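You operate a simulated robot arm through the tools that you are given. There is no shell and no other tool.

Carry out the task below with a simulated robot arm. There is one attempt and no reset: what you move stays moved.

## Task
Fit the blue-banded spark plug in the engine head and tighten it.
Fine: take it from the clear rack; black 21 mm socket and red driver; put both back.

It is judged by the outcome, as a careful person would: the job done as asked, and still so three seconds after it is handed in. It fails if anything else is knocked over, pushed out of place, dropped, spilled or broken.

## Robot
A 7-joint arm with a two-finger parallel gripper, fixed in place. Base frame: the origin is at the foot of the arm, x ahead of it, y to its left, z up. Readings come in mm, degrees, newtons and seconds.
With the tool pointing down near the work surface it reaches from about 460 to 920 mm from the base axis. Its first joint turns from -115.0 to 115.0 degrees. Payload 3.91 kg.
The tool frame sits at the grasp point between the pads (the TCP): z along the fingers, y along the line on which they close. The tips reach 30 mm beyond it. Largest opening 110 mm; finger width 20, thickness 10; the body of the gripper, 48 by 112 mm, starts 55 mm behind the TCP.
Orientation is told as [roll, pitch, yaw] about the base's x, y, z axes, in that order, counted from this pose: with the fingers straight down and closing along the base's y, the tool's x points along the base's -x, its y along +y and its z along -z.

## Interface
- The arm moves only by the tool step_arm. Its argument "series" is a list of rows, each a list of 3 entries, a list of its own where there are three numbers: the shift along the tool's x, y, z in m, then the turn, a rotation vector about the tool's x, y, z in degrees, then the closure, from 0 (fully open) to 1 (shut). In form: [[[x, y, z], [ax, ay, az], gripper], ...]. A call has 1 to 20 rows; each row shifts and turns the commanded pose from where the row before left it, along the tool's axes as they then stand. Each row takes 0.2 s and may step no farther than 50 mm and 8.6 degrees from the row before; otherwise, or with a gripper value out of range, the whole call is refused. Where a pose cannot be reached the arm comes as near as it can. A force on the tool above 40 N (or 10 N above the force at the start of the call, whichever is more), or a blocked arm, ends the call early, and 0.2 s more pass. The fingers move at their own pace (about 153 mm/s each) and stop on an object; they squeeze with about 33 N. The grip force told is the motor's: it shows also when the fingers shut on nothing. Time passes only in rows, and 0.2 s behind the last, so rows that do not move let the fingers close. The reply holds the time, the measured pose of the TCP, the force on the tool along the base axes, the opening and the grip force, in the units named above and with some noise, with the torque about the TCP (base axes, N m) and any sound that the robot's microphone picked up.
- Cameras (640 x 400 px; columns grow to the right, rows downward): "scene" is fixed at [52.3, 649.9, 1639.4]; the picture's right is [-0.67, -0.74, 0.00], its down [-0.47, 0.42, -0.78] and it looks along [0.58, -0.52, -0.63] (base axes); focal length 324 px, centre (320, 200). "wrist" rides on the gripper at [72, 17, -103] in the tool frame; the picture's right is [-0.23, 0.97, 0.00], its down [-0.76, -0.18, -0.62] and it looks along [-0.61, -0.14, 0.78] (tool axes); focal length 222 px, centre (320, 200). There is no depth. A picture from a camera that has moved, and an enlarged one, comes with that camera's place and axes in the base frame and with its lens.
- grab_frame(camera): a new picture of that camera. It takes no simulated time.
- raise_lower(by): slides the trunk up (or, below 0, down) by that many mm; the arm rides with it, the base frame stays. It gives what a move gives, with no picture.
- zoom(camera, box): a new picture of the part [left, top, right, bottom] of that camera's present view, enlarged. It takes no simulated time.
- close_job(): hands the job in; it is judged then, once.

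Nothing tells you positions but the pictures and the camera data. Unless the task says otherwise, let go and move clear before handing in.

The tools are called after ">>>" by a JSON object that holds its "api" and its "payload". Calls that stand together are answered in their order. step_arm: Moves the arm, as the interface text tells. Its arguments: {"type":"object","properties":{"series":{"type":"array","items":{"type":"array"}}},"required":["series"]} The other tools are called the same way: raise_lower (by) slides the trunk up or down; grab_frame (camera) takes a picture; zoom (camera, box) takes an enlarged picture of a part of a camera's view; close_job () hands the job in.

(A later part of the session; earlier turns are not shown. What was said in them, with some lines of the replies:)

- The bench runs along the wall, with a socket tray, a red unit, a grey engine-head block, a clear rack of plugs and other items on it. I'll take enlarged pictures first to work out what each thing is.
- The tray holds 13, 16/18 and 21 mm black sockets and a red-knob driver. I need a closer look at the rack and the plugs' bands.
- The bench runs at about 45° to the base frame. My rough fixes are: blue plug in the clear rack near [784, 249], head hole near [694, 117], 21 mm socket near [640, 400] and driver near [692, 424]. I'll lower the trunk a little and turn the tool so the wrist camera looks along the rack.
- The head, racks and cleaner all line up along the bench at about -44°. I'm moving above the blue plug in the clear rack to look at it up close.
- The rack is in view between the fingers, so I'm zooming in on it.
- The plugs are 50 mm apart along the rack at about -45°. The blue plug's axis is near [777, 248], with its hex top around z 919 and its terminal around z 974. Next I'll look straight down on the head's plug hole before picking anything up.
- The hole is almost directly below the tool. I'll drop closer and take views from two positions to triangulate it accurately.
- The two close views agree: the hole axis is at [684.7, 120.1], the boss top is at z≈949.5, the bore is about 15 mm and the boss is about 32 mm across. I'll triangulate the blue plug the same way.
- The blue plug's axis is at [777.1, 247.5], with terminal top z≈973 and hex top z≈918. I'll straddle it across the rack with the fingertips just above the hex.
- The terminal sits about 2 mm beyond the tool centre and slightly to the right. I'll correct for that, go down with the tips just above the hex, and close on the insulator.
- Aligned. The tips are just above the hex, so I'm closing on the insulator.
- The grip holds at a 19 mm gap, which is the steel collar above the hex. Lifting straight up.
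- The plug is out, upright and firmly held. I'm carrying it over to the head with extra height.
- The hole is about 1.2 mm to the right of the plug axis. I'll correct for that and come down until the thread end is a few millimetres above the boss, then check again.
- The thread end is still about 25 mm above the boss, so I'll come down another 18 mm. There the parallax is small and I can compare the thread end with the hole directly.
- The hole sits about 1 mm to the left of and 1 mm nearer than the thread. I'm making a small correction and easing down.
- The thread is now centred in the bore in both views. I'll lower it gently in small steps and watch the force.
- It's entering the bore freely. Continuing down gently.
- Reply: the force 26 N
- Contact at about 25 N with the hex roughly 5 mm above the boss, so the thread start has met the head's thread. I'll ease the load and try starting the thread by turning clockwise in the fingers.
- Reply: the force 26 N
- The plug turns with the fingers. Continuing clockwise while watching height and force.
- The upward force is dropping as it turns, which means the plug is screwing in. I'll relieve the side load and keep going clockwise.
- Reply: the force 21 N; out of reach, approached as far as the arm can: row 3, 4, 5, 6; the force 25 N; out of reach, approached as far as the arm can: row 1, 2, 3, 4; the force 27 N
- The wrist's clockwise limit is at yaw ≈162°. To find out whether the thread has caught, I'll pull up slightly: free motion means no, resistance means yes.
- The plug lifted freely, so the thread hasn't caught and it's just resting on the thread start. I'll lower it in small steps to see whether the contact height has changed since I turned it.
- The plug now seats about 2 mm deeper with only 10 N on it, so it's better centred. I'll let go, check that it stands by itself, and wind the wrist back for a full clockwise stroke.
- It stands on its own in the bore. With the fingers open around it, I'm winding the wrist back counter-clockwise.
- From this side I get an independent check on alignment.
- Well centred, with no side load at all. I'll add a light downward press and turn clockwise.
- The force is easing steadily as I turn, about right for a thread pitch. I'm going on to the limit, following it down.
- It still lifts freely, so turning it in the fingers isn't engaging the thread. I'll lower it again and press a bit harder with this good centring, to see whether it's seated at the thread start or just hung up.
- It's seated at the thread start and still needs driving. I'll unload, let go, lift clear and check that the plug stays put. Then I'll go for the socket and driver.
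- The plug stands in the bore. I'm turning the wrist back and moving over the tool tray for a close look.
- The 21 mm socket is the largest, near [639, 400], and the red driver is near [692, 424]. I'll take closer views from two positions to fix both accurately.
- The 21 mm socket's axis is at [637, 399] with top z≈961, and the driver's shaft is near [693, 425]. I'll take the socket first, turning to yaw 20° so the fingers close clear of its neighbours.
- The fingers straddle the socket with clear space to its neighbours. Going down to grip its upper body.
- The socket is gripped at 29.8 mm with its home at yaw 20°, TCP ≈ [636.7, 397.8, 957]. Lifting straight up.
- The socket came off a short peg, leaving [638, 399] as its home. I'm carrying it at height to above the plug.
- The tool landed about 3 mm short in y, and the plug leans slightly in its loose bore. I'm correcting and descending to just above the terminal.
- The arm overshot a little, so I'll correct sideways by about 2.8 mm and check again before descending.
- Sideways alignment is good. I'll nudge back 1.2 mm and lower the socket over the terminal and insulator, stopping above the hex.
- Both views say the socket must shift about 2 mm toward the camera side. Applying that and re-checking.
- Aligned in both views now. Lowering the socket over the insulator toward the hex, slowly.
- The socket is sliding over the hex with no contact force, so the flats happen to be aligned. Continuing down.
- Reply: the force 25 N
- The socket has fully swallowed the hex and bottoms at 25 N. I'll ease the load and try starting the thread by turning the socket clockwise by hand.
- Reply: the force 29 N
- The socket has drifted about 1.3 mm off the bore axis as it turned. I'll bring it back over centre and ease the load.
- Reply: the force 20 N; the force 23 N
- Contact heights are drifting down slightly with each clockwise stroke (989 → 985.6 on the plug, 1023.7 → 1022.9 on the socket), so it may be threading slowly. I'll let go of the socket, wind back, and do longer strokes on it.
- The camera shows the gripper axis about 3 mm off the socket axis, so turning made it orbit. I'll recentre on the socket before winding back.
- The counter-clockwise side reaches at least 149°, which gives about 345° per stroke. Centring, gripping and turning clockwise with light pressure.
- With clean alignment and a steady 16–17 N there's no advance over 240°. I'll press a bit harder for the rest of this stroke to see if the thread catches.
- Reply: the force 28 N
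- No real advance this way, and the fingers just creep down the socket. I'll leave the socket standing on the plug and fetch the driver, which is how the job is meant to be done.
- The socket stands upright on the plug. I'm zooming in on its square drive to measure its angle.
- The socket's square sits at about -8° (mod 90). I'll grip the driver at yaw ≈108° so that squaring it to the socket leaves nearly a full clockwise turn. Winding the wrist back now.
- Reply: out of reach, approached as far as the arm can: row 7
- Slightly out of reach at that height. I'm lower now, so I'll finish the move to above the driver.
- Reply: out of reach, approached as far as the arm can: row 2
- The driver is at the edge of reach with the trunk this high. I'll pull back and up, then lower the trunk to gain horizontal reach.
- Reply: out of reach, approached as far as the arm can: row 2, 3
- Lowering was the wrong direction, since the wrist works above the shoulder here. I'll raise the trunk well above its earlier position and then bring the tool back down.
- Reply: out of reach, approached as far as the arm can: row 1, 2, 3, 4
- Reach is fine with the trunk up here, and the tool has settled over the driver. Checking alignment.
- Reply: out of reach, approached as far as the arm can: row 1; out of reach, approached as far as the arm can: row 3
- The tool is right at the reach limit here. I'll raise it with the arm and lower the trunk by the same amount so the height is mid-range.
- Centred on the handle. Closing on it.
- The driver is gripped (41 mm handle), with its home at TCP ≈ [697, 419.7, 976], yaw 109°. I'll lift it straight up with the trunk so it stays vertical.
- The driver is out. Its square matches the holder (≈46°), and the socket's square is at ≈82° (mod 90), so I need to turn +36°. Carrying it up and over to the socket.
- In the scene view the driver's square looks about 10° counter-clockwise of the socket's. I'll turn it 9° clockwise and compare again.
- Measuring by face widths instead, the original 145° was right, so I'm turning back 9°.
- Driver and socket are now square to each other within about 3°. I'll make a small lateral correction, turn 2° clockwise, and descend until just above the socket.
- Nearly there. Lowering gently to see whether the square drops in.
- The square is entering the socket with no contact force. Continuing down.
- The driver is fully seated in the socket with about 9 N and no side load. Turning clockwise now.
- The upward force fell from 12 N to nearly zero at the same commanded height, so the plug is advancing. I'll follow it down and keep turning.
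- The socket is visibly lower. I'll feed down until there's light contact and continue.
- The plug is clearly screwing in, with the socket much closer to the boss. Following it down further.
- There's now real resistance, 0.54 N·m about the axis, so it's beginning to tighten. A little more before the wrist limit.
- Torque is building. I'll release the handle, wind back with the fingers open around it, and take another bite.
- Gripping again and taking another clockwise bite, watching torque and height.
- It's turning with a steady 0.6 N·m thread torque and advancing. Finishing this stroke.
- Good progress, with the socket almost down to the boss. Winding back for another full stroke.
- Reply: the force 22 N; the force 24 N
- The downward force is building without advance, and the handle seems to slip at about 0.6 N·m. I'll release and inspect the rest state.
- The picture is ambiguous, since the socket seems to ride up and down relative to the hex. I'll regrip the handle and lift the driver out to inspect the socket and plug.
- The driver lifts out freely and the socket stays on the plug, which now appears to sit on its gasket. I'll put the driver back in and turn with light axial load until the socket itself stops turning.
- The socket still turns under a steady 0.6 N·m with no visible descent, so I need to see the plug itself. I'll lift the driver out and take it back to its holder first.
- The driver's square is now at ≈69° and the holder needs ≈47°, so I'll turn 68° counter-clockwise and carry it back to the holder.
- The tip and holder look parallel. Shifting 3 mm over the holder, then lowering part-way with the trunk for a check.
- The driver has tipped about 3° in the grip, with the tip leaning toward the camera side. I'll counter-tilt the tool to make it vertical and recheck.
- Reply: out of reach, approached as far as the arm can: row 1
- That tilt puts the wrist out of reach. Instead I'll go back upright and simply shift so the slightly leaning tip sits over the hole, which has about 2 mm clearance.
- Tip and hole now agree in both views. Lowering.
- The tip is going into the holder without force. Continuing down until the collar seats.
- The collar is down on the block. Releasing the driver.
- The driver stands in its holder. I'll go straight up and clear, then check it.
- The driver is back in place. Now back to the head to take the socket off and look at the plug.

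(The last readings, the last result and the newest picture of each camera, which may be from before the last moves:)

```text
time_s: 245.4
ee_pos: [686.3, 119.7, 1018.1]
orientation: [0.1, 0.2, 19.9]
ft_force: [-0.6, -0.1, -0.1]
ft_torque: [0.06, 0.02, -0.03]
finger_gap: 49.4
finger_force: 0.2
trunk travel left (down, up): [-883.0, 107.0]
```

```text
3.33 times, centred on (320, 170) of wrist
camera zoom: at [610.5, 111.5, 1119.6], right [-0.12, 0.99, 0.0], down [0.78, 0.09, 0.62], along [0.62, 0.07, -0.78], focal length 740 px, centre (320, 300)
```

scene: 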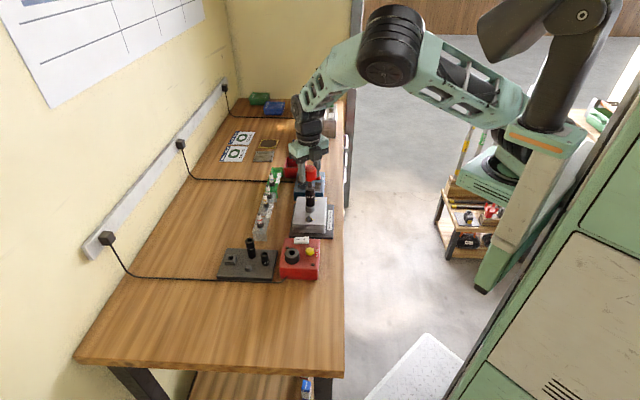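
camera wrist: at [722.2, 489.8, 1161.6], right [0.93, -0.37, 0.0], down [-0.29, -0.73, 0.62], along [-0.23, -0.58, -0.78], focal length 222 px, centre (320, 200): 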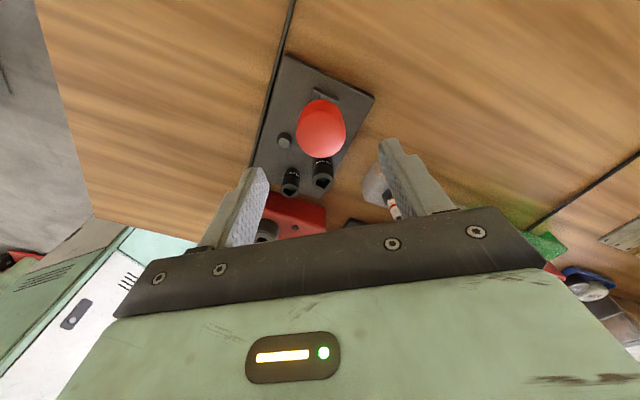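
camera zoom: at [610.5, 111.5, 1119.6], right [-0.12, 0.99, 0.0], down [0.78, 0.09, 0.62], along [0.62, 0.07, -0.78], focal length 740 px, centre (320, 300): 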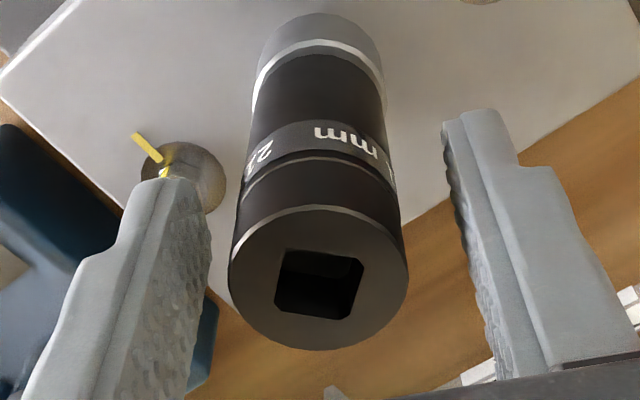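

Centred. Gripping the socket and lifting it straight off.

>>> {"api": "step_arm", "payload": {"series": [[[0, 0, 0], [0, 0, 0], 0.75], [[0, 0, 0], [0, 0, 0], 1], [[0, 0, 0], [0, 0, 0], 1], [[0, 0, -0.004], [0, 0, 0], 1], [[0, 0, 0], [0, 0, 0], 1]]}}

>>> {"api": "step_arm", "payload": {"series": [[[0, 0, -0.01], [0, 0, 0], 1], [[0, 0, -0.02], [0, 0, 0], 1], [[0, 0, -0.03], [0, 0, 0], 1], [[0, 0, -0.03], [0, 0, 0], 1], [[0, 0, 0], [0, 0, 0], 1]]}}

>>> {"api": "zoom", "payload": {"camera": "scene", "box": [300, 178, 326, 212]}}

>>> {"api": "zoom", "payload": {"camera": "scene", "box": [306, 194, 320, 208]}}

>>> {"api": "zoom", "payload": {"camera": "wrist", "box": [270, 60, 370, 140]}}

```text
time_s: 246.6
ee_pos: [684.9, 119.5, 1021.5]
orientation: [0.2, 0.2, 20.0]
ft_force: [-0.3, 0.0, -1.3]
ft_torque: [0.04, 0.01, 0.02]
finger_gap: 30.0
finger_force: 32.3
trunk travel left (down, up): [-883.0, 107.0]
```

```text
time_s: 247.8
ee_pos: [684.9, 118.4, 1111.9]
orientation: [0.2, 0.1, 20.0]
ft_force: [0.3, 0.0, -1.0]
ft_torque: [0.0, 0.01, 0.02]
finger_gap: 29.6
finger_force: 32.9
trunk travel left (down, up): [-883.0, 107.0]
```

```text
11.76 times, centred on (313, 195) of scene
camera zoom: at [52.3, 649.9, 1639.4], right [-0.67, -0.74, 0.0], down [-0.47, 0.42, -0.78], along [0.58, -0.52, -0.63], focal length 3811 px, centre (402, 259)
```

zoom: 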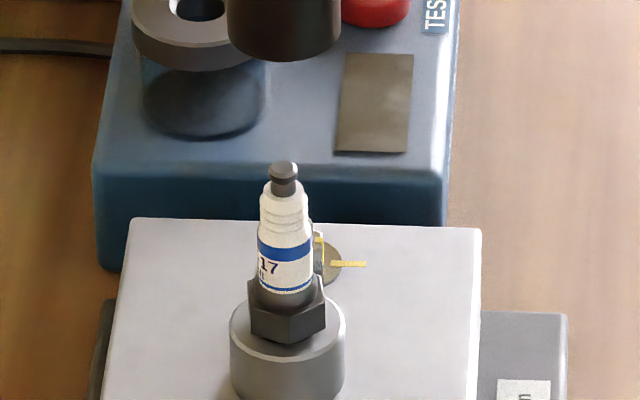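

```text
16.00 times, centred on (313, 201) of scene
camera zoom: at [52.3, 649.9, 1639.4], right [-0.67, -0.74, 0.0], down [-0.47, 0.42, -0.78], along [0.58, -0.52, -0.63], focal length 5183 px, centre (432, 184)
```

zoom: 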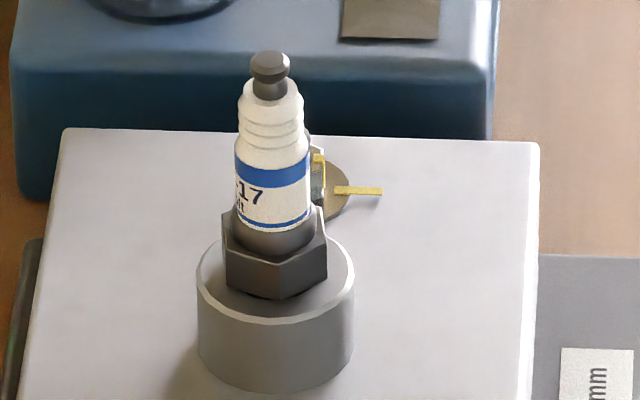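

```text
5.00 times, centred on (320, 100) of wrist
camera zoom: at [611.0, 109.7, 1214.4], right [-0.12, 0.99, 0.0], down [0.78, 0.09, 0.62], along [0.62, 0.07, -0.78], focal length 1111 px, centre (320, 700)
```

zoom: 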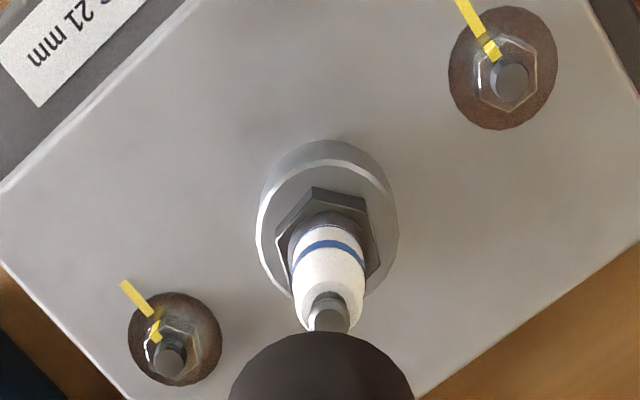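

With the socket off, the plug stands straight and well down in the boss. I'll put the socket back on its peg first, then check the plug's tightness.

>>> {"api": "step_arm", "payload": {"series": [[[-0.0073, 0.0398, 0], [0, 0, 0], 1], [[-0.0073, 0.0398, 0], [0, 0, 0], 1], [[-0.0073, 0.0398, 0], [0, 0, 0], 1], [[-0.0073, 0.0398, 0], [0, 0, 0], 1], [[-0.0073, 0.0398, 0], [0, 0, 0], 1], [[-0.0073, 0.0398, 0], [0, 0, 0], 1], [[-0.0073, 0.0398, 0], [0, 0, 0], 1], [[0, 0, 0], [0, 0, 0], 1], [[0, 0, 0], [0, 0, 0], 1]]}}

>>> {"api": "grab_frame", "payload": {"camera": "wrist"}}

>>> {"api": "zoom", "payload": {"camera": "wrist", "box": [270, 40, 370, 140]}}

>>> {"api": "zoom", "payload": {"camera": "scene", "box": [200, 190, 290, 285]}}

```text
time_s: 249.8
ee_pos: [638.3, 399.1, 1112.1]
orientation: [0.1, 0.2, 20.0]
ft_force: [-0.3, -0.4, -1.8]
ft_torque: [0.0, -0.01, -0.02]
finger_gap: 29.6
finger_force: 33.0
trunk travel left (down, up): [-883.0, 107.0]
```

```text
taken
camera wrist: at [564.3, 390.0, 1213.8], right [-0.12, 0.99, 0.0], down [0.78, 0.09, 0.62], along [0.62, 0.07, -0.78], focal length 222 px, centre (320, 200)
```

wrist: 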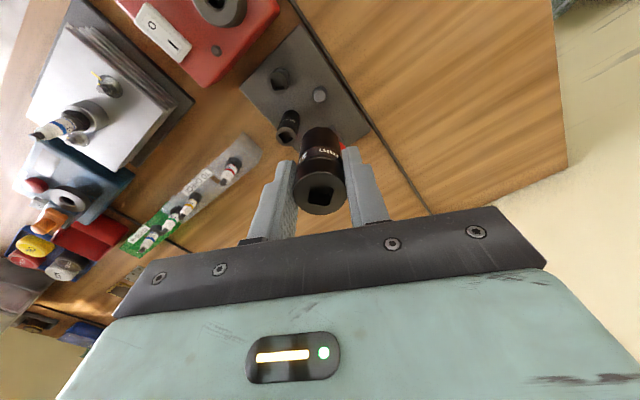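

```text
4.00 times, centred on (320, 90) of wrist
camera zoom: at [564.3, 390.0, 1213.8], right [-0.12, 0.99, 0.0], down [0.78, 0.09, 0.62], along [0.62, 0.07, -0.78], focal length 888 px, centre (320, 640)
```

zoom: 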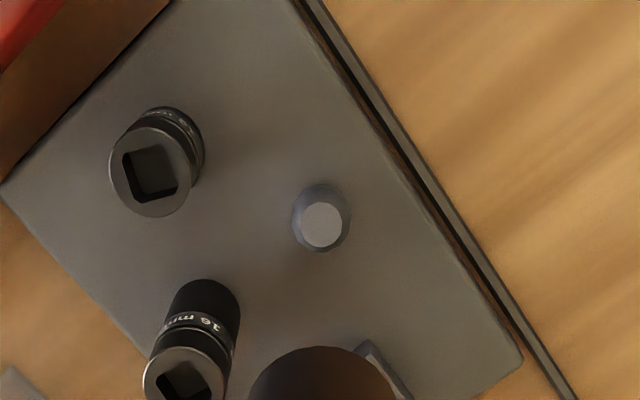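

```text
4.21 times, centred on (245, 238) of scene
camera zoom: at [52.3, 649.9, 1639.4], right [-0.67, -0.74, 0.0], down [-0.47, 0.42, -0.78], along [0.58, -0.52, -0.63], focal length 1364 px, centre (636, 42)
```

zoom: 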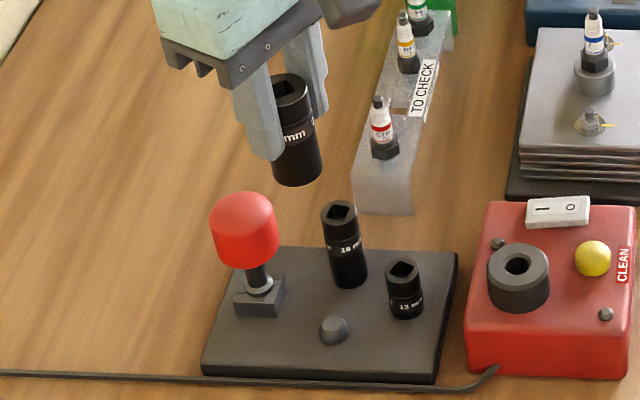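

The socket is over its peg within a millimetre or so. Lowering in stages.

>>> {"api": "step_arm", "payload": {"series": [[[0, 0, 0.04], [0, 0, 0], 1], [[0, 0, 0.04], [0, 0, 0], 1], [[0, 0, 0.035], [0, 0, 0], 1], [[0, 0, 0.01], [0, 0, 0], 1], [[0, 0, 0], [0, 0, 0], 1]]}}

>>> {"api": "zoom", "payload": {"camera": "scene", "box": [225, 225, 285, 285]}}

>>> {"api": "zoom", "payload": {"camera": "wrist", "box": [260, 60, 380, 160]}}

```text
time_s: 251.0
ee_pos: [636.4, 400.0, 986.9]
orientation: [0.1, 0.1, 20.0]
ft_force: [-0.5, -0.4, -1.9]
ft_torque: [-0.01, 0.0, 0.02]
finger_gap: 30.4
finger_force: 32.7
trunk travel left (down, up): [-883.0, 107.0]
```

```text
6.67 times, centred on (255, 255) of scene
camera zoom: at [52.3, 649.9, 1639.4], right [-0.67, -0.74, 0.0], down [-0.47, 0.42, -0.78], along [0.58, -0.52, -0.63], focal length 2160 px, centre (753, -167)
```

zoom: 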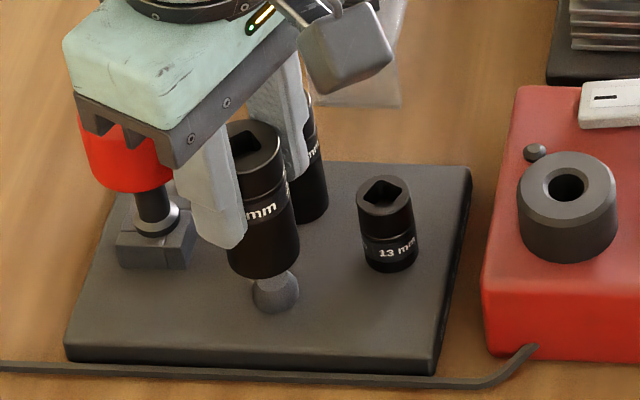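

```text
4.00 times, centred on (320, 110) of wrist
camera zoom: at [561.8, 391.3, 1088.8], right [-0.12, 0.99, 0.0], down [0.78, 0.09, 0.62], along [0.62, 0.07, -0.78], focal length 888 px, centre (320, 560)
```

zoom: 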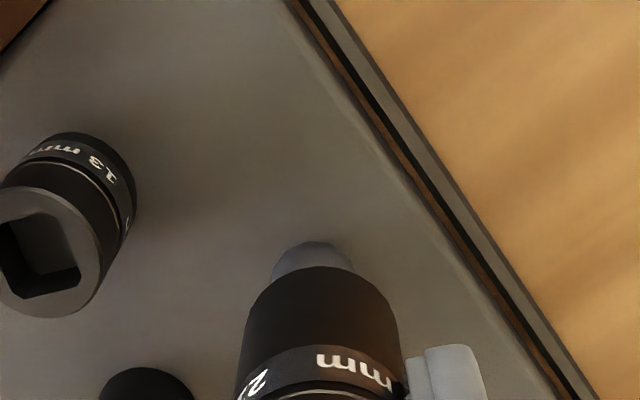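

>>> {"api": "step_arm", "payload": {"series": [[[0.0011, -0.0018, 0], [0, 0, 0], 1], [[0, 0, 0.006], [0, 0, 0], 1], [[0, 0, 0], [0, 0, 0], 1], [[0, 0, 0], [0, 0, 0], 1]]}}

>>> {"api": "zoom", "payload": {"camera": "scene", "box": [235, 245, 275, 285]}}

>>> {"api": "zoom", "payload": {"camera": "wrist", "box": [260, 60, 380, 160]}}

```text
time_s: 252.0
ee_pos: [635.9, 398.7, 981.3]
orientation: [0.1, 0.2, 19.9]
ft_force: [0.8, 0.1, -2.3]
ft_torque: [-0.02, 0.02, 0.02]
finger_gap: 30.0
finger_force: 32.8
trunk travel left (down, up): [-883.0, 107.0]
```

```text
10.00 times, centred on (255, 265) of scene
camera zoom: at [52.3, 649.9, 1639.4], right [-0.67, -0.74, 0.0], down [-0.47, 0.42, -0.78], along [0.58, -0.52, -0.63], focal length 3239 px, centre (970, -450)
```

zoom: 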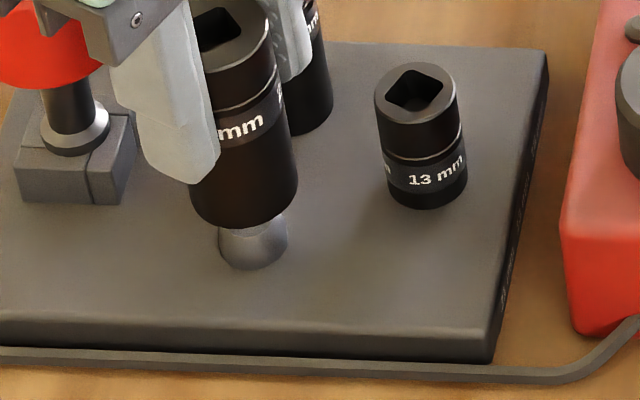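

```text
4.00 times, centred on (320, 110) of wrist
camera zoom: at [561.8, 389.5, 1083.1], right [-0.12, 0.99, 0.0], down [0.78, 0.09, 0.62], along [0.62, 0.07, -0.78], focal length 888 px, centre (320, 560)
```

zoom: 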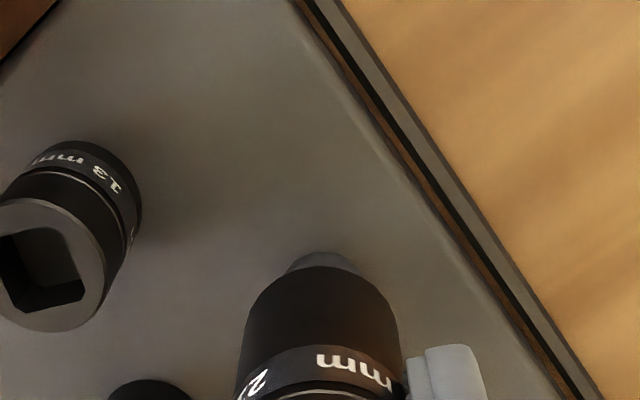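

Aligned in both views. Setting it down.

>>> {"api": "step_arm", "payload": {"series": [[[0, 0, 0.006], [0, 0, 0], 1], [[0, 0, 0.006], [0, 0, 0], 1], [[0, 0, 0.005], [0, 0, 0], 1], [[0, 0, 0.003], [0, 0, 0], 1], [[0, 0, 0], [0, 0, 0], 1]]}}

>>> {"api": "step_arm", "payload": {"series": [[[0, 0, 0.001], [0, 0, 0], 1], [[0, 0, 0.001], [0, 0, 0], 1], [[0, 0, 0], [0, 0, 0], 1]]}}

>>> {"api": "step_arm", "payload": {"series": [[[0, 0, 0.001], [0, 0, 0], 1], [[0, 0, 0.001], [0, 0, 0], 1], [[0, 0, 0], [0, 0, 0], 1]]}}

>>> {"api": "zoom", "payload": {"camera": "scene", "box": [235, 245, 275, 285]}}

```text
time_s: 253.2
ee_pos: [636.7, 398.4, 960.8]
orientation: [0.0, 0.2, 20.1]
ft_force: [-0.1, 0.3, -2.5]
ft_torque: [0.01, 0.04, 0.01]
finger_gap: 29.9
finger_force: 32.8
trunk travel left (down, up): [-883.0, 107.0]
```

```text
time_s: 254.0
ee_pos: [635.9, 397.2, 959.3]
orientation: [0.1, 0.2, 20.0]
ft_force: [0.9, 0.1, -2.1]
ft_torque: [0.01, 0.01, 0.01]
finger_gap: 30.1
finger_force: 33.3
trunk travel left (down, up): [-883.0, 107.0]
```

```text
time_s: 254.8
ee_pos: [636.8, 397.4, 957.1]
orientation: [0.1, 0.2, 20.0]
ft_force: [-1.4, -0.6, -1.9]
ft_torque: [-0.02, 0.04, 0.0]
finger_gap: 29.6
finger_force: 33.2
trunk travel left (down, up): [-883.0, 107.0]
```

```text
10.00 times, centred on (255, 265) of scene
camera zoom: at [52.3, 649.9, 1639.4], right [-0.67, -0.74, 0.0], down [-0.47, 0.42, -0.78], along [0.58, -0.52, -0.63], focal length 3239 px, centre (970, -450)
```

zoom: 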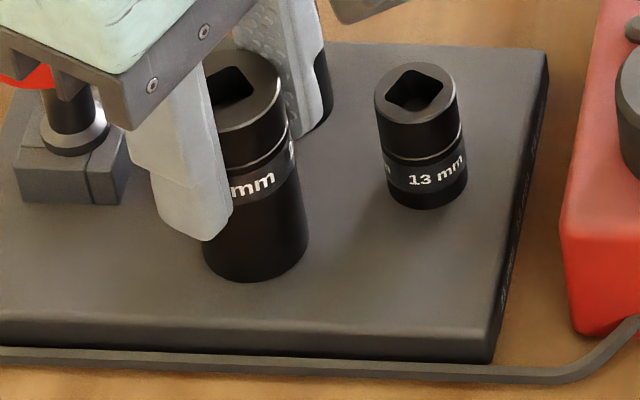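

>>> {"api": "step_arm", "payload": {"series": [[[0, 0, 0.001], [0, 0, 0], 1], [[0, 0, 0.0005], [0, 0, 0], 1], [[0, 0, 0], [0, 0, 0], 1]]}}

>>> {"api": "step_arm", "payload": {"series": [[[0, 0, 0.001], [0, 0, 0], 1], [[0, 0, 0.0005], [0, 0, 0], 1], [[0, 0, 0], [0, 0, 0], 1]]}}

```text
time_s: 255.6
ee_pos: [637.1, 397.9, 956.7]
orientation: [0.2, 0.1, 20.0]
ft_force: [-1.0, -2.6, 6.9]
ft_torque: [-0.21, 0.08, 0.05]
finger_gap: 29.7
finger_force: 33.0
trunk travel left (down, up): [-883.0, 107.0]
```

```text
time_s: 256.4
ee_pos: [636.5, 398.2, 955.8]
orientation: [0.2, 0.0, 20.0]
ft_force: [-4.0, -4.5, 25.3]
ft_torque: [-0.38, 0.43, 0.11]
finger_gap: 30.1
finger_force: 33.2
trunk travel left (down, up): [-883.0, 107.0]
```

It's down on the tray. Easing off and releasing.

>>> {"api": "step_arm", "payload": {"series": [[[0, 0, -0.0015], [0, 0, 0], 1], [[0, 0, 0], [0, 0, 0], 0.7], [[0, 0, 0], [0, 0, 0], 0.57], [[0, 0, 0], [0, 0, 0], 0.57], [[0, 0, -0.01], [0, 0, 0], 0.57], [[0, 0, -0.03], [0, 0, 0], 0.57], [[0, 0, -0.04], [0, 0, 0], 0.57], [[0, 0, -0.04], [0, 0, 0], 0.57], [[0, 0, 0], [0, 0, 0], 0.57]]}}

>>> {"api": "zoom", "payload": {"camera": "scene", "box": [205, 225, 285, 290]}}

>>> {"api": "zoom", "payload": {"camera": "wrist", "box": [240, 40, 400, 180]}}

```text
time_s: 258.4
ee_pos: [637.9, 397.6, 1076.2]
orientation: [0.0, 0.3, 20.0]
ft_force: [0.7, -0.9, -0.3]
ft_torque: [-0.01, 0.01, 0.03]
finger_gap: 47.2
finger_force: 0.1
trunk travel left (down, up): [-883.0, 107.0]
```

```text
6.15 times, centred on (245, 258) of scene
camera zoom: at [52.3, 649.9, 1639.4], right [-0.67, -0.74, 0.0], down [-0.47, 0.42, -0.78], along [0.58, -0.52, -0.63], focal length 1993 px, centre (782, -154)
```

zoom: 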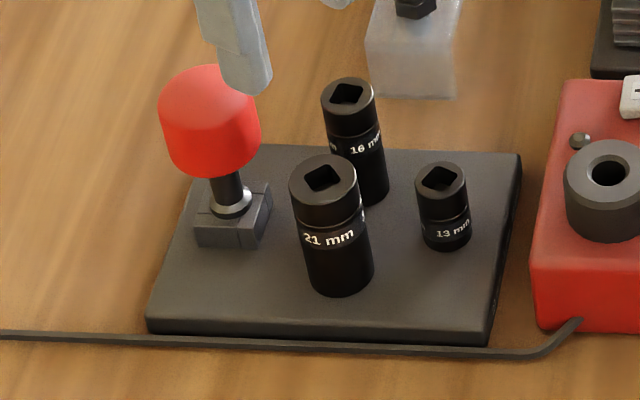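

```text
2.86 times, centred on (320, 110) of wrist
camera zoom: at [563.5, 389.0, 1178.0], right [-0.12, 0.99, 0.0], down [0.78, 0.09, 0.62], along [0.62, 0.07, -0.78], focal length 635 px, centre (320, 457)
```

zoom: 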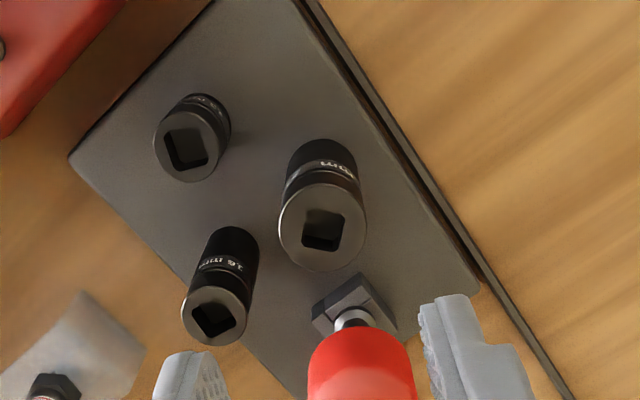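

Socket and driver are both back where they were. Now to the plug, to feel whether it's really tight by gripping its hex directly.

>>> {"api": "step_arm", "payload": {"series": [[[0.0071, -0.0396, 0], [0, 0, 0.4], 0.57], [[0.0071, -0.0396, 0], [0, 0, 0.4], 0.57], [[0.0071, -0.0396, 0], [0, 0, 0.4], 0.57], [[0.0071, -0.0396, 0], [0, 0, 0.4], 0.57], [[0.0071, -0.0396, 0], [0, 0, 0.4], 0.57], [[0.0071, -0.0396, 0], [0, 0, 0.4], 0.57], [[0.0071, -0.0396, 0], [0, 0, 0.4], 0.57], [[0, 0, 0], [0, 0, 0], 0.57], [[0, 0, 0], [0, 0, 0], 0.57]]}}

>>> {"api": "zoom", "payload": {"camera": "wrist", "box": [270, 70, 370, 150]}}

>>> {"api": "zoom", "payload": {"camera": "scene", "box": [306, 192, 320, 206]}}

```text
time_s: 260.4
ee_pos: [676.9, 119.0, 1076.4]
orientation: [0.2, 0.2, 17.1]
ft_force: [0.3, 1.1, -0.9]
ft_torque: [0.04, -0.02, -0.03]
finger_gap: 47.5
finger_force: 0.0
trunk travel left (down, up): [-883.0, 107.0]
```

```text
5.00 times, centred on (320, 110) of wrist
camera zoom: at [602.6, 114.0, 1177.6], right [-0.07, 1.0, 0.0], down [0.78, 0.05, 0.62], along [0.62, 0.04, -0.78], focal length 1111 px, centre (320, 650)
```

zoom: 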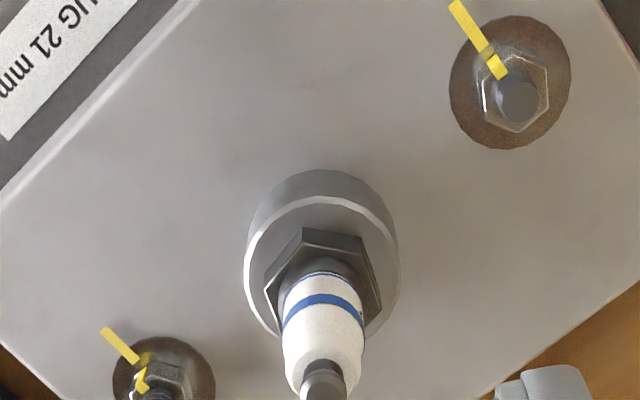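

```text
16.00 times, centred on (313, 199) of scene
camera zoom: at [52.3, 649.9, 1639.4], right [-0.67, -0.74, 0.0], down [-0.47, 0.42, -0.78], along [0.58, -0.52, -0.63], focal length 5183 px, centre (432, 216)
```

zoom: 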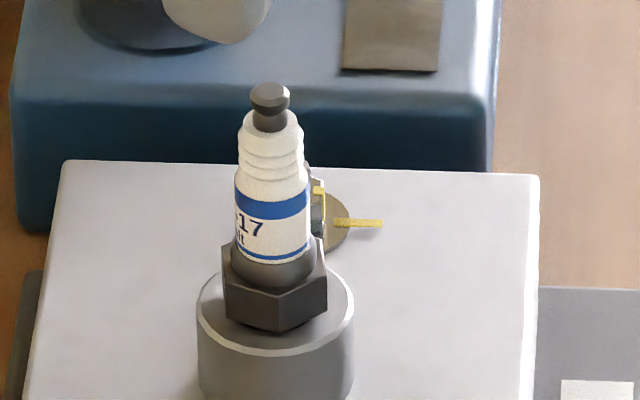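

>>> {"api": "step_arm", "payload": {"series": [[[-0.0073, -0.0014, 0], [0, 0, 0], 0.57], [[0, 0, 0.02], [0, 0, 0], 0.57], [[0, 0, 0.02], [0, 0, 0], 0.57], [[0, 0, 0], [0, 0, 0], 0.57], [[0, 0, 0], [0, 0, 0], 0.57]]}}

>>> {"api": "zoom", "payload": {"camera": "wrist", "box": [270, 80, 370, 190]}}

```text
time_s: 261.6
ee_pos: [686.3, 119.4, 1036.2]
orientation: [0.1, 0.2, 17.2]
ft_force: [-0.2, 0.1, -0.2]
ft_torque: [-0.02, -0.02, -0.02]
finger_gap: 47.2
finger_force: 0.0
trunk travel left (down, up): [-883.0, 107.0]
```

```text
3.64 times, centred on (320, 135) of wrist
camera zoom: at [611.4, 114.4, 1137.5], right [-0.07, 1.0, 0.0], down [0.78, 0.05, 0.62], along [0.62, 0.04, -0.78], focal length 808 px, centre (320, 436)
```

zoom: 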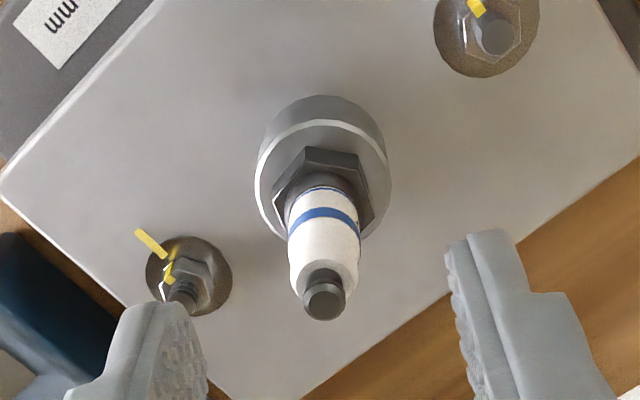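

>>> {"api": "step_arm", "payload": {"series": [[[-0.0002, 0.0007, 0.015], [0, 0, 0], 0.57], [[0, 0, 0.015], [0, 0, 0], 0.57], [[0, 0, 0.012], [0, 0, 0], 0.57], [[0, 0, 0.006], [0, 0, 0], 0.57], [[0, 0, 0], [0, 0, 0], 0.57], [[0, 0, 0], [0, 0, 0], 0.57]]}}

>>> {"api": "zoom", "payload": {"camera": "wrist", "box": [270, 100, 370, 210]}}

>>> {"api": "zoom", "payload": {"camera": "scene", "box": [303, 188, 323, 208]}}

```text
time_s: 263.0
ee_pos: [686.3, 121.9, 986.9]
orientation: [0.1, 0.2, 17.0]
ft_force: [-0.2, 0.4, -0.2]
ft_torque: [0.03, -0.01, 0.01]
finger_gap: 47.3
finger_force: 0.1
trunk travel left (down, up): [-883.0, 107.0]
```

```text
3.64 times, centred on (320, 155) of wrist
camera zoom: at [611.2, 116.1, 1089.1], right [-0.07, 1.0, 0.0], down [0.78, 0.05, 0.62], along [0.62, 0.04, -0.78], focal length 808 px, centre (320, 364)
```

zoom: 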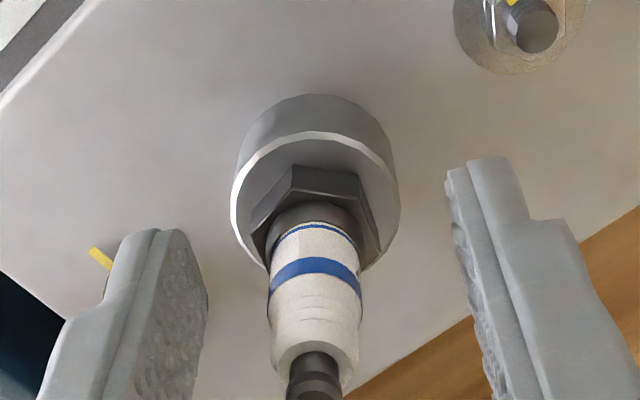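

```text
16.00 times, centred on (313, 198) of scene
camera zoom: at [52.3, 649.9, 1639.4], right [-0.67, -0.74, 0.0], down [-0.47, 0.42, -0.78], along [0.58, -0.52, -0.63], focal length 5183 px, centre (432, 232)
```

zoom: 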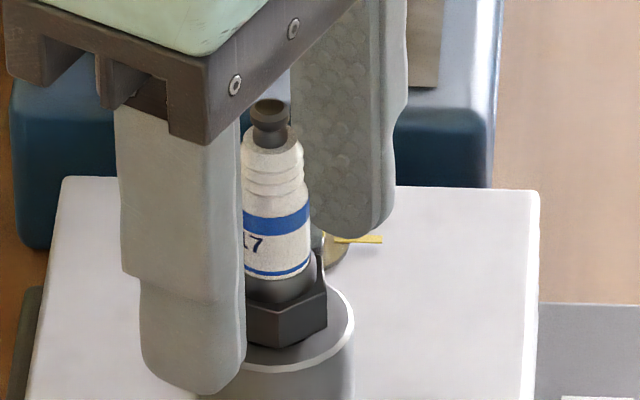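

>>> {"api": "step_arm", "payload": {"series": [[[0, -0.0006, 0.0015], [0, 0, 0], 0.57], [[0, 0, 0], [0, 0, 0], 0.75], [[0, 0, 0], [0, 0, 0], 1], [[0, 0, 0], [0, 0, 0], 1], [[0, 0, 0], [0, 0, 0], 1]]}}

>>> {"api": "zoom", "payload": {"camera": "wrist", "box": [270, 100, 370, 210]}}

```text
time_s: 264.2
ee_pos: [686.3, 120.7, 985.9]
orientation: [0.0, 0.3, 17.1]
ft_force: [0.0, -0.9, 0.7]
ft_torque: [-0.11, -0.05, -0.11]
finger_gap: 19.1
finger_force: 33.3
trunk travel left (down, up): [-883.0, 107.0]
```

```text
3.64 times, centred on (320, 155) of wrist
camera zoom: at [611.5, 115.5, 1087.8], right [-0.07, 1.0, 0.0], down [0.78, 0.05, 0.62], along [0.62, 0.04, -0.78], focal length 808 px, centre (320, 364)
```

zoom: 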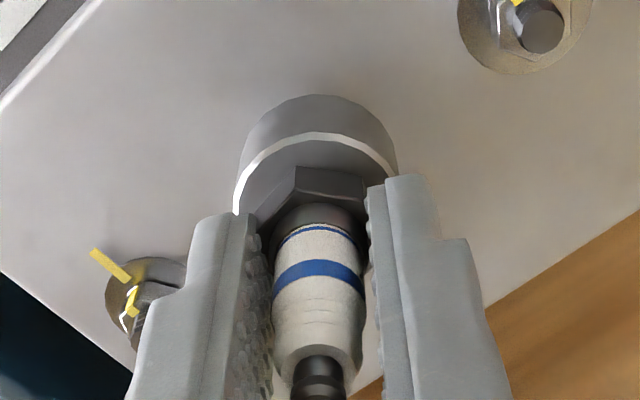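

Gripped on the steel collar just above the hex. A small clockwise test turn while reading the torque:

>>> {"api": "step_arm", "payload": {"series": [[[0, 0, 0], [0, 0, 4], 1], [[0, 0, 0], [0, 0, 0], 1]]}}

>>> {"api": "step_arm", "payload": {"series": [[[0, 0, 0], [0, 0, 4], 1], [[0, 0, 0], [0, 0, 0], 1]]}}

>>> {"api": "zoom", "payload": {"camera": "wrist", "box": [270, 100, 370, 210]}}

>>> {"api": "zoom", "payload": {"camera": "scene", "box": [303, 188, 323, 208]}}

```text
time_s: 264.8
ee_pos: [687.7, 120.7, 986.5]
orientation: [0.1, 0.2, 13.1]
ft_force: [0.6, 1.4, 2.1]
ft_torque: [0.02, 0.01, -0.02]
finger_gap: 19.5
finger_force: 32.7
trunk travel left (down, up): [-883.0, 107.0]
```

```text
time_s: 265.4
ee_pos: [687.0, 118.9, 986.3]
orientation: [0.1, 0.2, 9.1]
ft_force: [0.6, -0.7, 5.5]
ft_torque: [0.0, 0.0, 0.07]
finger_gap: 19.5
finger_force: 32.9
trunk travel left (down, up): [-883.0, 107.0]
```

```text
3.64 times, centred on (320, 155) of wrist
camera zoom: at [611.5, 125.7, 1087.7], right [0.07, 1.0, 0.0], down [0.78, -0.06, 0.62], along [0.62, -0.04, -0.78], focal length 808 px, centre (320, 364)
```

zoom: 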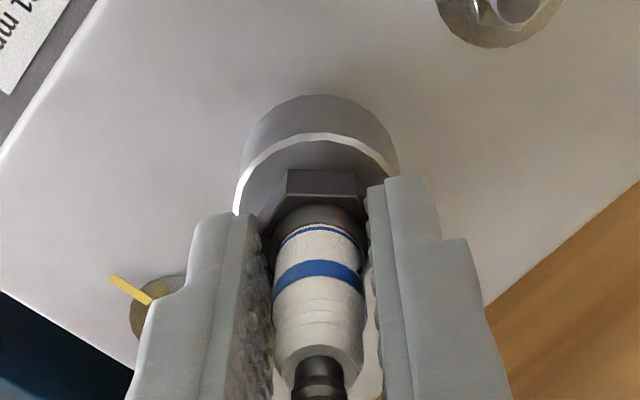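

```text
16.00 times, centred on (313, 198) of scene
camera zoom: at [52.3, 649.9, 1639.4], right [-0.67, -0.74, 0.0], down [-0.47, 0.42, -0.78], along [0.58, -0.52, -0.63], focal length 5183 px, centre (432, 232)
```

zoom: 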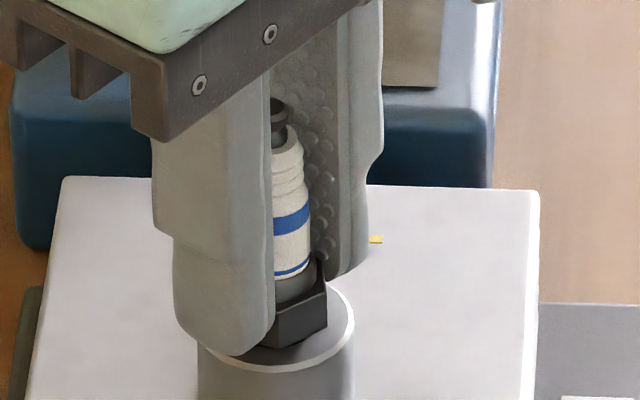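

The plug doesn't turn with the fingers any more (they slip around the collar), so it's well gripped by the thread. I want a low side view of the seat, so I'll release, back off, and tilt the wrist camera.

>>> {"api": "step_arm", "payload": {"series": [[[0, 0, 0], [0, 0, 0], 0.8], [[0, 0, 0], [0, 0, 0], 0.57], [[0, 0, 0], [0, 0, 0], 0.57], [[0, 0, -0.02], [0, 0, 0], 0.57], [[0, 0, -0.04], [0, 0, 0], 0.57], [[0, 0, -0.045], [0, 0, 0], 0.57], [[0, 0, 0], [0, 0, -8.3], 0.3], [[0, 0, 0], [0, 0, -8.3], 0.3], [[0, 0, 0], [0, 0, -8.3], 0.3], [[0, 0, 0], [0, 0, -8.3], 0.3], [[0, 0, 0], [0, 0, -8.3], 0.3], [[0, 0, 0], [0, 0, -8.3], 0.3], [[0, 0, 0], [0, 0, 0], 0.3]]}}

>>> {"api": "zoom", "payload": {"camera": "scene", "box": [303, 188, 323, 208]}}

```text
time_s: 268.2
ee_pos: [685.4, 119.0, 1091.0]
orientation: [0.2, 0.1, 59.1]
ft_force: [0.4, 0.0, 0.2]
ft_torque: [-0.01, 0.03, -0.02]
finger_gap: 77.0
finger_force: 0.0
trunk travel left (down, up): [-883.0, 107.0]
```

```text
16.00 times, centred on (313, 198) of scene
camera zoom: at [52.3, 649.9, 1639.4], right [-0.67, -0.74, 0.0], down [-0.47, 0.42, -0.78], along [0.58, -0.52, -0.63], focal length 5183 px, centre (432, 232)
```

zoom: 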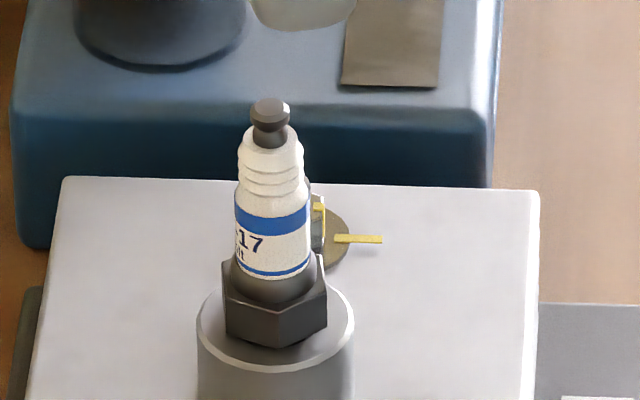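

>>> {"api": "step_arm", "payload": {"series": [[[0.0352, 0.0063, 0], [0, 0, 0], 0.3], [[0.0352, 0.0063, 0], [0, 0, 0], 0.3], [[0.0352, 0.0063, 0], [0, 0, 0], 0.3], [[0, 0, 0], [0, -7.75, 0], 0.3], [[0, 0, 0], [0, -7.75, 0], 0.3], [[0, 0, 0], [0, -7.75, 0], 0.3], [[0, 0, 0], [0, -7.75, 0], 0.3], [[0, 0, 0], [0, 0, 0], 0.3]]}}

>>> {"api": "grab_frame", "payload": {"camera": "wrist"}}

>>> {"api": "grab_frame", "payload": {"camera": "scene"}}

```text
time_s: 270.0
ee_pos: [616.0, 38.9, 1092.0]
orientation: [0.2, -30.9, 58.8]
ft_force: [-0.2, 0.3, 0.2]
ft_torque: [-0.02, 0.02, 0.02]
finger_gap: 76.8
finger_force: 0.1
trunk travel left (down, up): [-883.0, 107.0]
```

```text
taken
camera wrist: at [540.3, -50.4, 1141.2], right [-0.73, 0.67, 0.12], down [0.33, 0.19, 0.93], along [0.6, 0.72, -0.36], focal length 222 px, centre (320, 200)
```

wrist: 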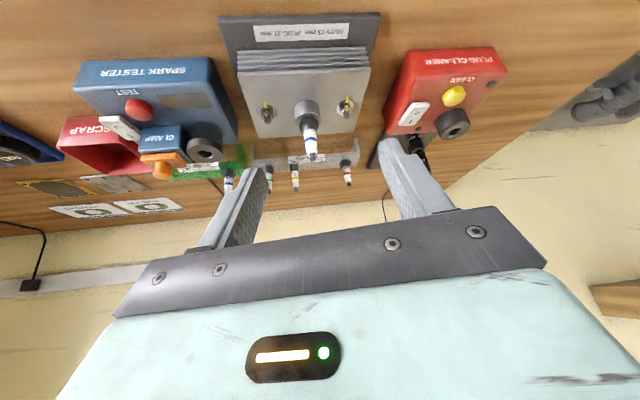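

```text
taken
```

scene: 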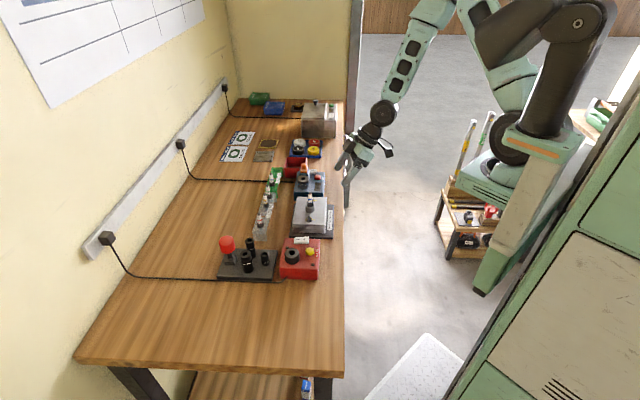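

>>> {"api": "zoom", "payload": {"camera": "wrist", "box": [288, 90, 328, 165]}}

>>> {"api": "step_arm", "payload": {"series": [[[0.017, 0, 0.028], [0, 0, 0], 0.3], [[0.017, 0, 0.028], [0, 0, 0], 0.3], [[0.014, 0, 0.023], [0, 0, 0], 0.3], [[0, 0, 0], [0, 0, 0], 0.3]]}}

>>> {"api": "grab_frame", "payload": {"camera": "wrist"}}

>>> {"api": "zoom", "payload": {"camera": "wrist", "box": [280, 140, 340, 210]}}

```text
5.33 times, centred on (308, 128) of wrist
camera zoom: at [540.3, -50.4, 1141.2], right [-0.73, 0.67, 0.12], down [0.33, 0.19, 0.93], along [0.6, 0.72, -0.36], focal length 1185 px, centre (384, 587)
```

zoom: 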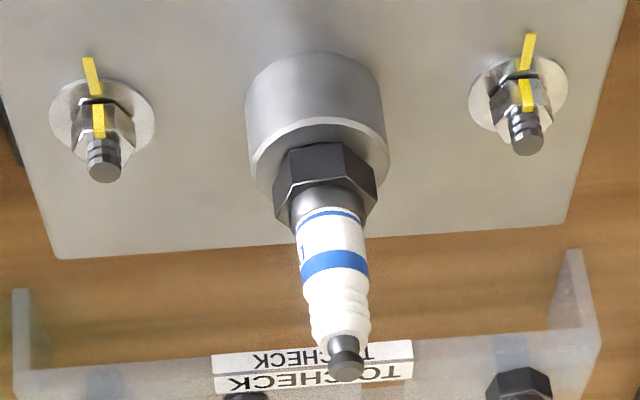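

```text
time_s: 271.0
ee_pos: [615.3, 38.6, 998.7]
orientation: [0.2, -30.9, 58.9]
ft_force: [-0.6, 0.2, -0.7]
ft_torque: [-0.01, 0.0, 0.02]
finger_gap: 77.0
finger_force: 0.0
trunk travel left (down, up): [-883.0, 107.0]
```

```text
taken
camera wrist: at [540.9, -50.3, 1048.9], right [-0.73, 0.67, 0.12], down [0.33, 0.19, 0.93], along [0.6, 0.72, -0.36], focal length 222 px, centre (320, 200)
```

wrist: 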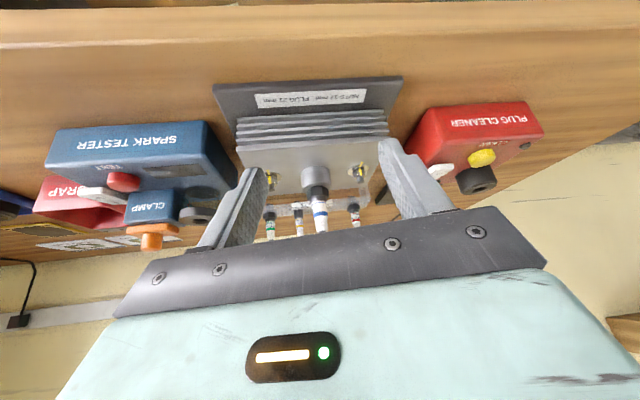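

```text
5.71 times, centred on (310, 175) of wrist
camera zoom: at [540.9, -50.3, 1048.9], right [-0.73, 0.67, 0.12], down [0.33, 0.19, 0.93], along [0.6, 0.72, -0.36], focal length 1269 px, centre (377, 343)
```

zoom: 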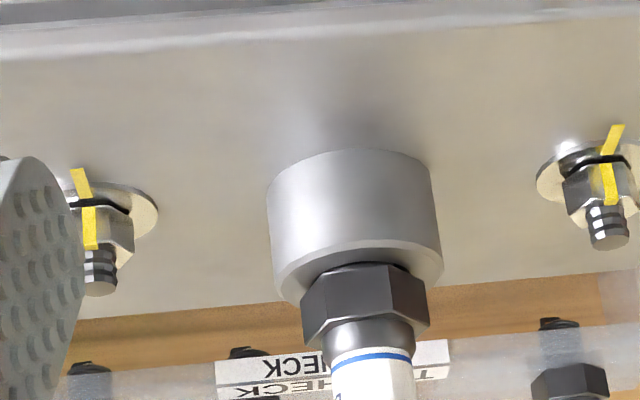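

This low side view shows the seat well. Zooming in on the hex/boss interface.

>>> {"api": "zoom", "payload": {"camera": "wrist", "box": [294, 172, 334, 200]}}

>>> {"api": "step_arm", "payload": {"series": [[[0.01, 0, 0.017], [0, 0, 0], 0.3], [[0, 0, 0], [0, -4, 0], 0.3], [[0, 0, 0], [0, 0, 0], 0.3]]}}

>>> {"api": "grab_frame", "payload": {"camera": "wrist"}}

```text
14.29 times, centred on (314, 186) of wrist
camera zoom: at [540.9, -50.3, 1048.9], right [-0.73, 0.67, 0.12], down [0.33, 0.19, 0.93], along [0.6, 0.72, -0.36], focal length 3173 px, centre (406, 400)
```

zoom: 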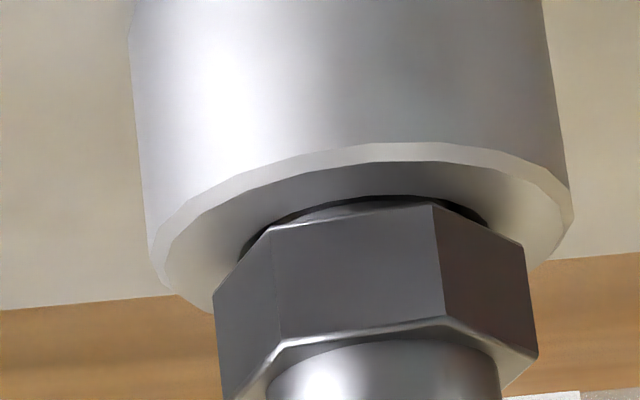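

```text
time_s: 271.8
ee_pos: [615.8, 38.5, 979.8]
orientation: [0.3, -34.9, 58.7]
ft_force: [0.6, -0.7, -0.3]
ft_torque: [0.03, 0.0, 0.02]
finger_gap: 76.8
finger_force: 0.0
trunk travel left (down, up): [-883.0, 107.0]
```

```text
taken
camera wrist: at [539.5, -53.4, 1021.2], right [-0.74, 0.66, 0.13], down [0.29, 0.14, 0.95], along [0.61, 0.74, -0.29], focal length 222 px, centre (320, 200)
```

wrist: 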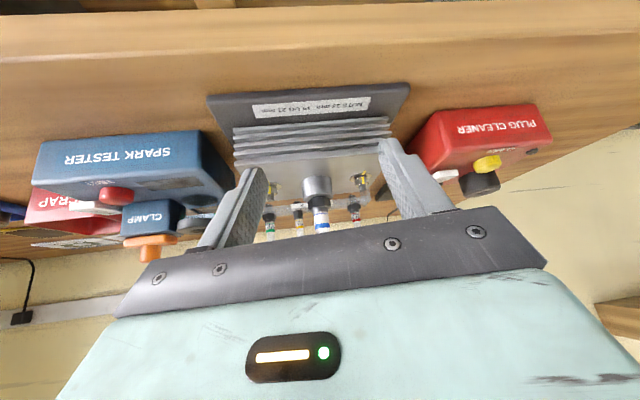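

>>> {"api": "zoom", "payload": {"camera": "wrist", "box": [298, 178, 338, 206]}}

>>> {"api": "zoom", "payload": {"camera": "wrist", "box": [280, 170, 350, 240]}}

```text
14.29 times, centred on (318, 192) of wrist
camera zoom: at [539.5, -53.4, 1021.2], right [-0.74, 0.66, 0.13], down [0.29, 0.14, 0.95], along [0.61, 0.74, -0.29], focal length 3173 px, centre (349, 314)
```

zoom: 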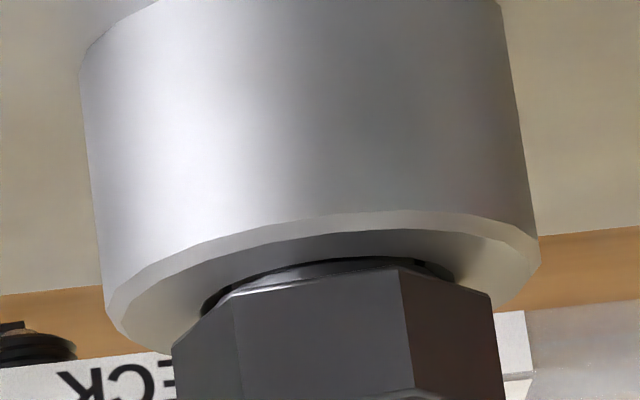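

```text
5.71 times, centred on (315, 205) of wrist
camera zoom: at [539.5, -53.4, 1021.2], right [-0.74, 0.66, 0.13], down [0.29, 0.14, 0.95], along [0.61, 0.74, -0.29], focal length 1269 px, centre (349, 171)
```

zoom: 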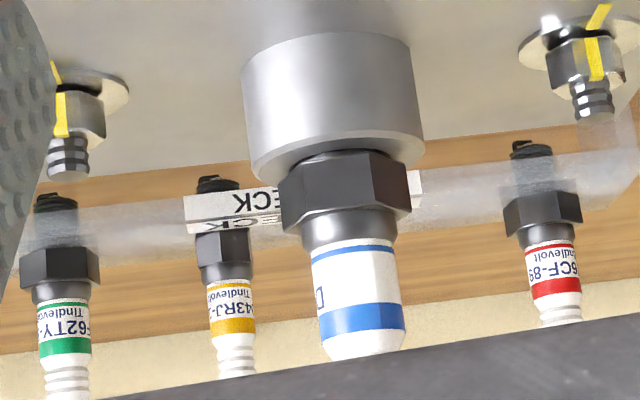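

From this angle the plug is clearly seated. Its black gasket ring is down on the boss face all round, the hex sits just above it, and no thread shows. Untilting and moving the arm clear now.

>>> {"api": "step_arm", "payload": {"series": [[[-0.023, 0, -0.0328], [0, 0, 0], 0.3], [[-0.023, 0, -0.0328], [0, 0, 0], 0.3], [[-0.023, 0, -0.0328], [0, 0, 0], 0.3], [[0, 0, 0], [0, 7, 0], 0.3], [[0, 0, 0], [0, 7, 0], 0.3], [[0, 0, 0], [0, 7, 0], 0.3], [[0, 0, 0], [0, 7, 0], 0.3], [[0, 0, 0], [0, 7, 0], 0.3], [[0, 0, -0.04], [0, 0, 0], 0.3], [[0, 0, -0.04], [0, 0, 0], 0.3], [[0.03, 0, 0], [0, 0, 0], 0.3], [[0.03, 0, 0], [0, 0, 0], 0.3], [[0, 0, 0], [0, 0, 0], 0.3]]}}

>>> {"api": "grab_frame", "payload": {"camera": "scene"}}

>>> {"api": "zoom", "payload": {"camera": "scene", "box": [200, 160, 350, 290]}}

>>> {"api": "zoom", "payload": {"camera": "scene", "box": [245, 150, 345, 240]}}

```text
time_s: 274.6
ee_pos: [584.9, -12.8, 1178.5]
orientation: [0.1, 0.0, 58.9]
ft_force: [-0.6, 0.3, -0.1]
ft_torque: [0.0, -0.01, 0.0]
finger_gap: 77.2
finger_force: 0.1
trunk travel left (down, up): [-883.0, 107.0]
```

```text
taken
```

scene: 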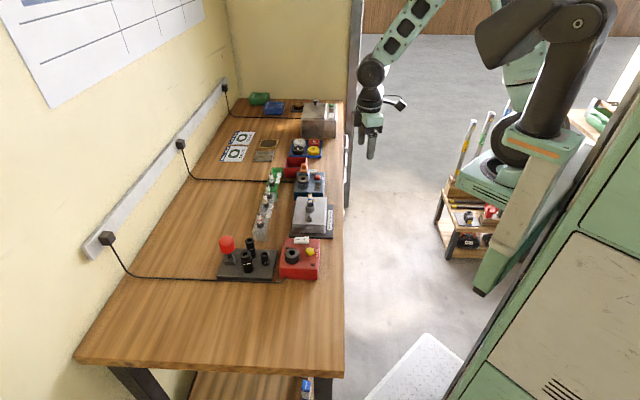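

```text
3.08 times, centred on (275, 225) of scene
camera zoom: at [52.3, 649.9, 1639.4], right [-0.67, -0.74, 0.0], down [-0.47, 0.42, -0.78], along [0.58, -0.52, -0.63], focal length 997 px, centre (458, 123)
```

zoom: 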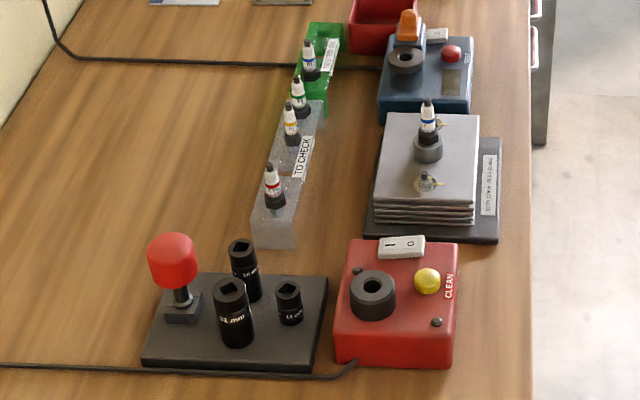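

```text
4.44 times, centred on (295, 195) of scene
camera zoom: at [52.3, 649.9, 1639.4], right [-0.67, -0.74, 0.0], down [-0.47, 0.42, -0.78], along [0.58, -0.52, -0.63], focal length 1440 px, centre (431, 222)
```

zoom: 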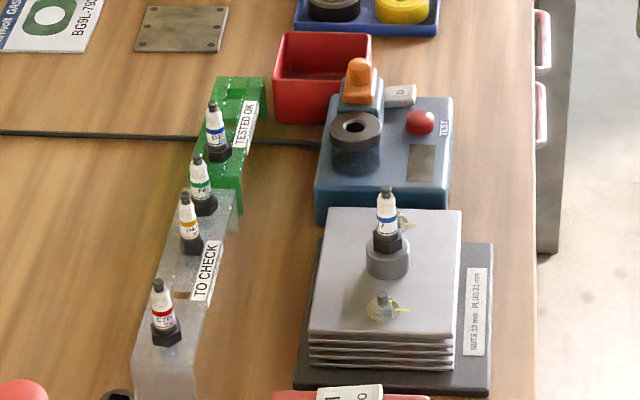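

The plug is seated, the driver and socket are back on the tray, nothing else has moved, and the arm is clear. Handing in.

>>> {"api": "close_job", "payload": {}}

```text
The job is handed in.
```

The blue-banded plug from the clear rack is fitted in the engine head, and the 21 mm socket and red driver are back in their places. A close side view showed the plug upright, its gasket down on the boss and no thread showing.

- **Tightness:** it ran down freely with the socket and driver until it seated. I then applied about 0.6 N·m, which is about as much as I could put through the round handle before my grip began to slip on it. I had no target torque to check against, so I can't say it meets a specific figure. The socket was still turning at that torque, and I couldn't tell whether the plug was turning with it. A torque-wrench check would settle it.
- **After tightening:** the plug no longer turned when I gripped it directly with the fingers.
- **Rest of the bench:** in the last camera view nothing else looked moved or knocked over, including the two nuts on the head.
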